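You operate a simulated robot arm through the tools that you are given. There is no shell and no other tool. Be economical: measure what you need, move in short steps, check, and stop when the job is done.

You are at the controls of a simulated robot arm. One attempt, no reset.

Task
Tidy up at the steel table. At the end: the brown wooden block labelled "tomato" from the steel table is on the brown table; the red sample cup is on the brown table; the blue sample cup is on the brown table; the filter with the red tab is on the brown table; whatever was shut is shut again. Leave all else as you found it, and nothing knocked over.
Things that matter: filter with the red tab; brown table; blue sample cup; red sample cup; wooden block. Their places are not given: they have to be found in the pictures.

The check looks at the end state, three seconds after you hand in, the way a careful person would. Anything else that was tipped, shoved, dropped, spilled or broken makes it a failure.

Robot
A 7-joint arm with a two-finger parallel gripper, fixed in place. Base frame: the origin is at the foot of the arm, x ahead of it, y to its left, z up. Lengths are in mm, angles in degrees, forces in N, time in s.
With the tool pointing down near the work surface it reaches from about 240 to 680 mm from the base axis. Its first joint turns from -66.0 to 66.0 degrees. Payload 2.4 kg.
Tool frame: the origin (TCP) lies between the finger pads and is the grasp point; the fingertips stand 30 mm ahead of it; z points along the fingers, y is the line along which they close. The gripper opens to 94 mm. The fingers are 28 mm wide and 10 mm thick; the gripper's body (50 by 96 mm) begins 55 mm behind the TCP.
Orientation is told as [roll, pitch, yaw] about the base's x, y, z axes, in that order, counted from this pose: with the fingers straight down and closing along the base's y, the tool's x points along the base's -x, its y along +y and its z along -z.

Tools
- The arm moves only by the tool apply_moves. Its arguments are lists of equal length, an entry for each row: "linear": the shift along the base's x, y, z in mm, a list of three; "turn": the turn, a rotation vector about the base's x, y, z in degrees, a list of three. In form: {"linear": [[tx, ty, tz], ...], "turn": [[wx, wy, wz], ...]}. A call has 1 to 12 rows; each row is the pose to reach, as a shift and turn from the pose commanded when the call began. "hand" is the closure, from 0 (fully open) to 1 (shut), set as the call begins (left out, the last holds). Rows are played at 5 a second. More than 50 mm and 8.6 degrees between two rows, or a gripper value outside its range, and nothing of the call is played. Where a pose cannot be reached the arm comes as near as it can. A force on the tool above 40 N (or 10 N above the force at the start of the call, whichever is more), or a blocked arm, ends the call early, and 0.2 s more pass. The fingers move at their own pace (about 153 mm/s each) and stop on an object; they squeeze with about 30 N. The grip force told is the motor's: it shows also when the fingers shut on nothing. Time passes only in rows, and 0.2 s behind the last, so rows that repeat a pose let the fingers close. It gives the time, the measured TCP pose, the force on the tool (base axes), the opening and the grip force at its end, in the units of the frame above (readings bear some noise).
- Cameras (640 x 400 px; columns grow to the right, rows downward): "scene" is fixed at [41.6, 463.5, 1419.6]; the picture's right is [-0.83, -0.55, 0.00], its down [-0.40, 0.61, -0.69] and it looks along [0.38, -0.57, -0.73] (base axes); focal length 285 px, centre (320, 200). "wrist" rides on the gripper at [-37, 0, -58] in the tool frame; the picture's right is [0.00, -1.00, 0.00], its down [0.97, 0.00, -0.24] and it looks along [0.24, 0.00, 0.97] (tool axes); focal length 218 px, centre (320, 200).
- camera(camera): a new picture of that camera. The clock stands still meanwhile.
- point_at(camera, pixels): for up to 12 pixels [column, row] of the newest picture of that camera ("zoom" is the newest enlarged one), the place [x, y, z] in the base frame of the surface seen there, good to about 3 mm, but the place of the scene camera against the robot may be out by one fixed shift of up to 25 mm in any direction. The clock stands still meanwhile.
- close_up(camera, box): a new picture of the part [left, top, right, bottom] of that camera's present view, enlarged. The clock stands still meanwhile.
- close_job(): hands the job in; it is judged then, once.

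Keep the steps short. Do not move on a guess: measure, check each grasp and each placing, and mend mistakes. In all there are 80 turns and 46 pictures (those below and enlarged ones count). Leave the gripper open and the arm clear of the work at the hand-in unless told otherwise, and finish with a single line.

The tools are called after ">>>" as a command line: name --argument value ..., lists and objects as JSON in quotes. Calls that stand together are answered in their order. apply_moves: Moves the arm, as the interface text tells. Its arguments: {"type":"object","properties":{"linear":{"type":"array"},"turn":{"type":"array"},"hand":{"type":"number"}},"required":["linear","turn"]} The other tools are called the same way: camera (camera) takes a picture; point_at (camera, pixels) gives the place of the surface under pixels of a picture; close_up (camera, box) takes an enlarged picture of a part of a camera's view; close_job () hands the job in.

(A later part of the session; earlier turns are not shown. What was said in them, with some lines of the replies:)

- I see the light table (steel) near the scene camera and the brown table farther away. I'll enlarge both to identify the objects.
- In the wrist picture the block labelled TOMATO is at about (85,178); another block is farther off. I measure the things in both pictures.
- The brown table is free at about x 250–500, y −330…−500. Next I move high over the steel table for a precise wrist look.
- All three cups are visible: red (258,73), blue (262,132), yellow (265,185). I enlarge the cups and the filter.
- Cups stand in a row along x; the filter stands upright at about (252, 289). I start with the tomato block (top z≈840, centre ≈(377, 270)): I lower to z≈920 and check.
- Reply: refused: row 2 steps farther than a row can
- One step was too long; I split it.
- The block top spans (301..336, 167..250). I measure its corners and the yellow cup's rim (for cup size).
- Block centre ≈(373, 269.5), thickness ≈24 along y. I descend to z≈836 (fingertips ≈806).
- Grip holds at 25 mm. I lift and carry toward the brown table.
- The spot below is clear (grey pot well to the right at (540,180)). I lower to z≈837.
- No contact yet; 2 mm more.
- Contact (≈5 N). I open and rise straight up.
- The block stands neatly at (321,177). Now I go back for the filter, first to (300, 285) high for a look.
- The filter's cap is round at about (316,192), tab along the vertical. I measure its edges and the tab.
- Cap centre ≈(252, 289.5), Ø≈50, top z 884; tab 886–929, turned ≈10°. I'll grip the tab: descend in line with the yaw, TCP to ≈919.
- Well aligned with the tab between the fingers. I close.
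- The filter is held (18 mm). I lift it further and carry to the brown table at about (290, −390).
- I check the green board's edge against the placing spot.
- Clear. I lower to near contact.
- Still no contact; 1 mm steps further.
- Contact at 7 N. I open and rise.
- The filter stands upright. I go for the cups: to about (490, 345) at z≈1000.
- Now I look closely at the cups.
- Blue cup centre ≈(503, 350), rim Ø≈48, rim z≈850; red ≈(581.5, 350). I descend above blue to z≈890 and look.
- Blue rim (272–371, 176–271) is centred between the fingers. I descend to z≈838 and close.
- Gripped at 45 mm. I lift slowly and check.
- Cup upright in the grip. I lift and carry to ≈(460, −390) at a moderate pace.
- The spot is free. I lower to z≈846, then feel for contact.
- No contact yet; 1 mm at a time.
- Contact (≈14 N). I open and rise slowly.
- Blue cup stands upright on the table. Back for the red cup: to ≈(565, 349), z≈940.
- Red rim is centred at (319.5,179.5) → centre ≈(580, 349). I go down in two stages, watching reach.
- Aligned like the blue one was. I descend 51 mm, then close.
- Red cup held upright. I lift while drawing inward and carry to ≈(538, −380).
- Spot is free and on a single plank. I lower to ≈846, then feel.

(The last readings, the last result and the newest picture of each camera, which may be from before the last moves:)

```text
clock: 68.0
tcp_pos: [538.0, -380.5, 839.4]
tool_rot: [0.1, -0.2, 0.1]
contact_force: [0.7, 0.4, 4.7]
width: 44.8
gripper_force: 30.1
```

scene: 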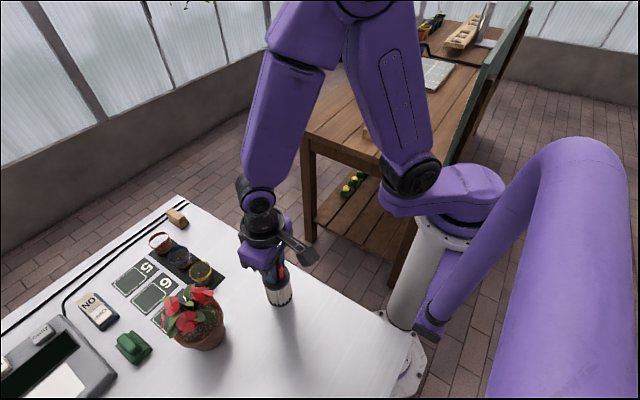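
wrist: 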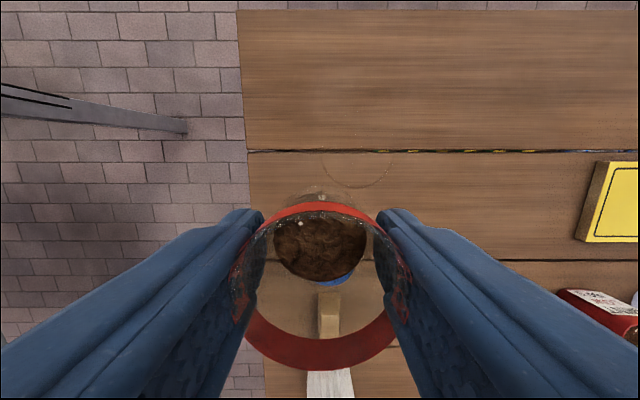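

Contact. I open, rise and check.

>>> apply_moves --linear '[[0, 0, 0], [0, 0, 0], [0, 0, 0]]' --turn '[[0, 0, 0], [0, 0, 0], [0, 0, 0]]' --hand 0

>>> apply_moves --linear '[[0, 0, 20], [0, 0, 50], [-5, 0, 95], [-15, 0, 140], [-35, 0, 180], [-60, 30, 205], [-80, 70, 225], [-100, 110, 245], [-120, 150, 260], [-140, 190, 265], [-155, 235, 267], [-155, 277, 267]]' --turn '[[0, 0, 0], [0, 0, 0], [0, 0, 0], [0, 0, 0], [0, 0, 0], [0, 0, 0], [0, 0, 0], [0, 0, 0], [0, 0, 0], [0, 0, 0], [0, 0, 0], [0, 0, 0]]'

>>> camera --camera "scene"

>>> camera --camera "wrist"

```text
clock: 68.8
tcp_pos: [537.8, -379.4, 838.0]
tool_rot: [0.0, 0.0, 0.0]
contact_force: [-0.1, 0.4, 0.0]
width: 94.1
gripper_force: 0.0
```

```text
clock: 71.4
tcp_pos: [383.2, -102.3, 1107.3]
tool_rot: [-0.1, 0.0, 0.0]
contact_force: [-1.8, 0.0, -0.2]
width: 94.1
gripper_force: 0.1
```

```text
13 pictures are left
```

scene: 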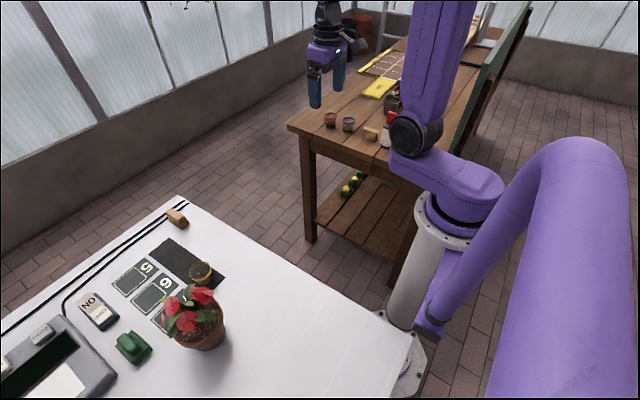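

```text
12 pictures are left
```

wrist: 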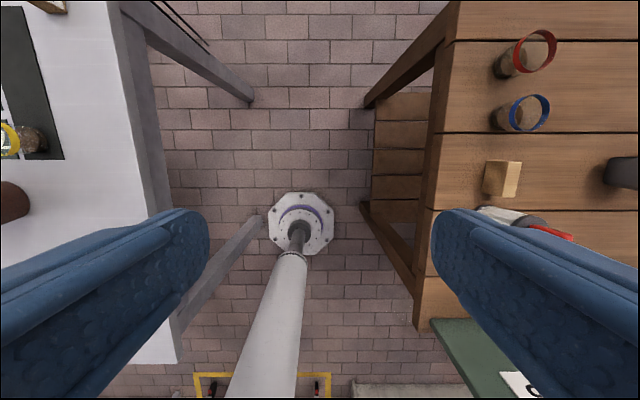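

All four items stand upright on the brown table, the yellow cup, the other block, the plant and the switch look untouched, and nothing was opened. The arm is clear with the gripper open, so I hand in.

>>> close_job

```text
The job is handed in.
```

The tomato block, red cup, blue cup and red-tab filter are on the brown table, all upright; nothing was opened or knocked over, and the job is handed in.
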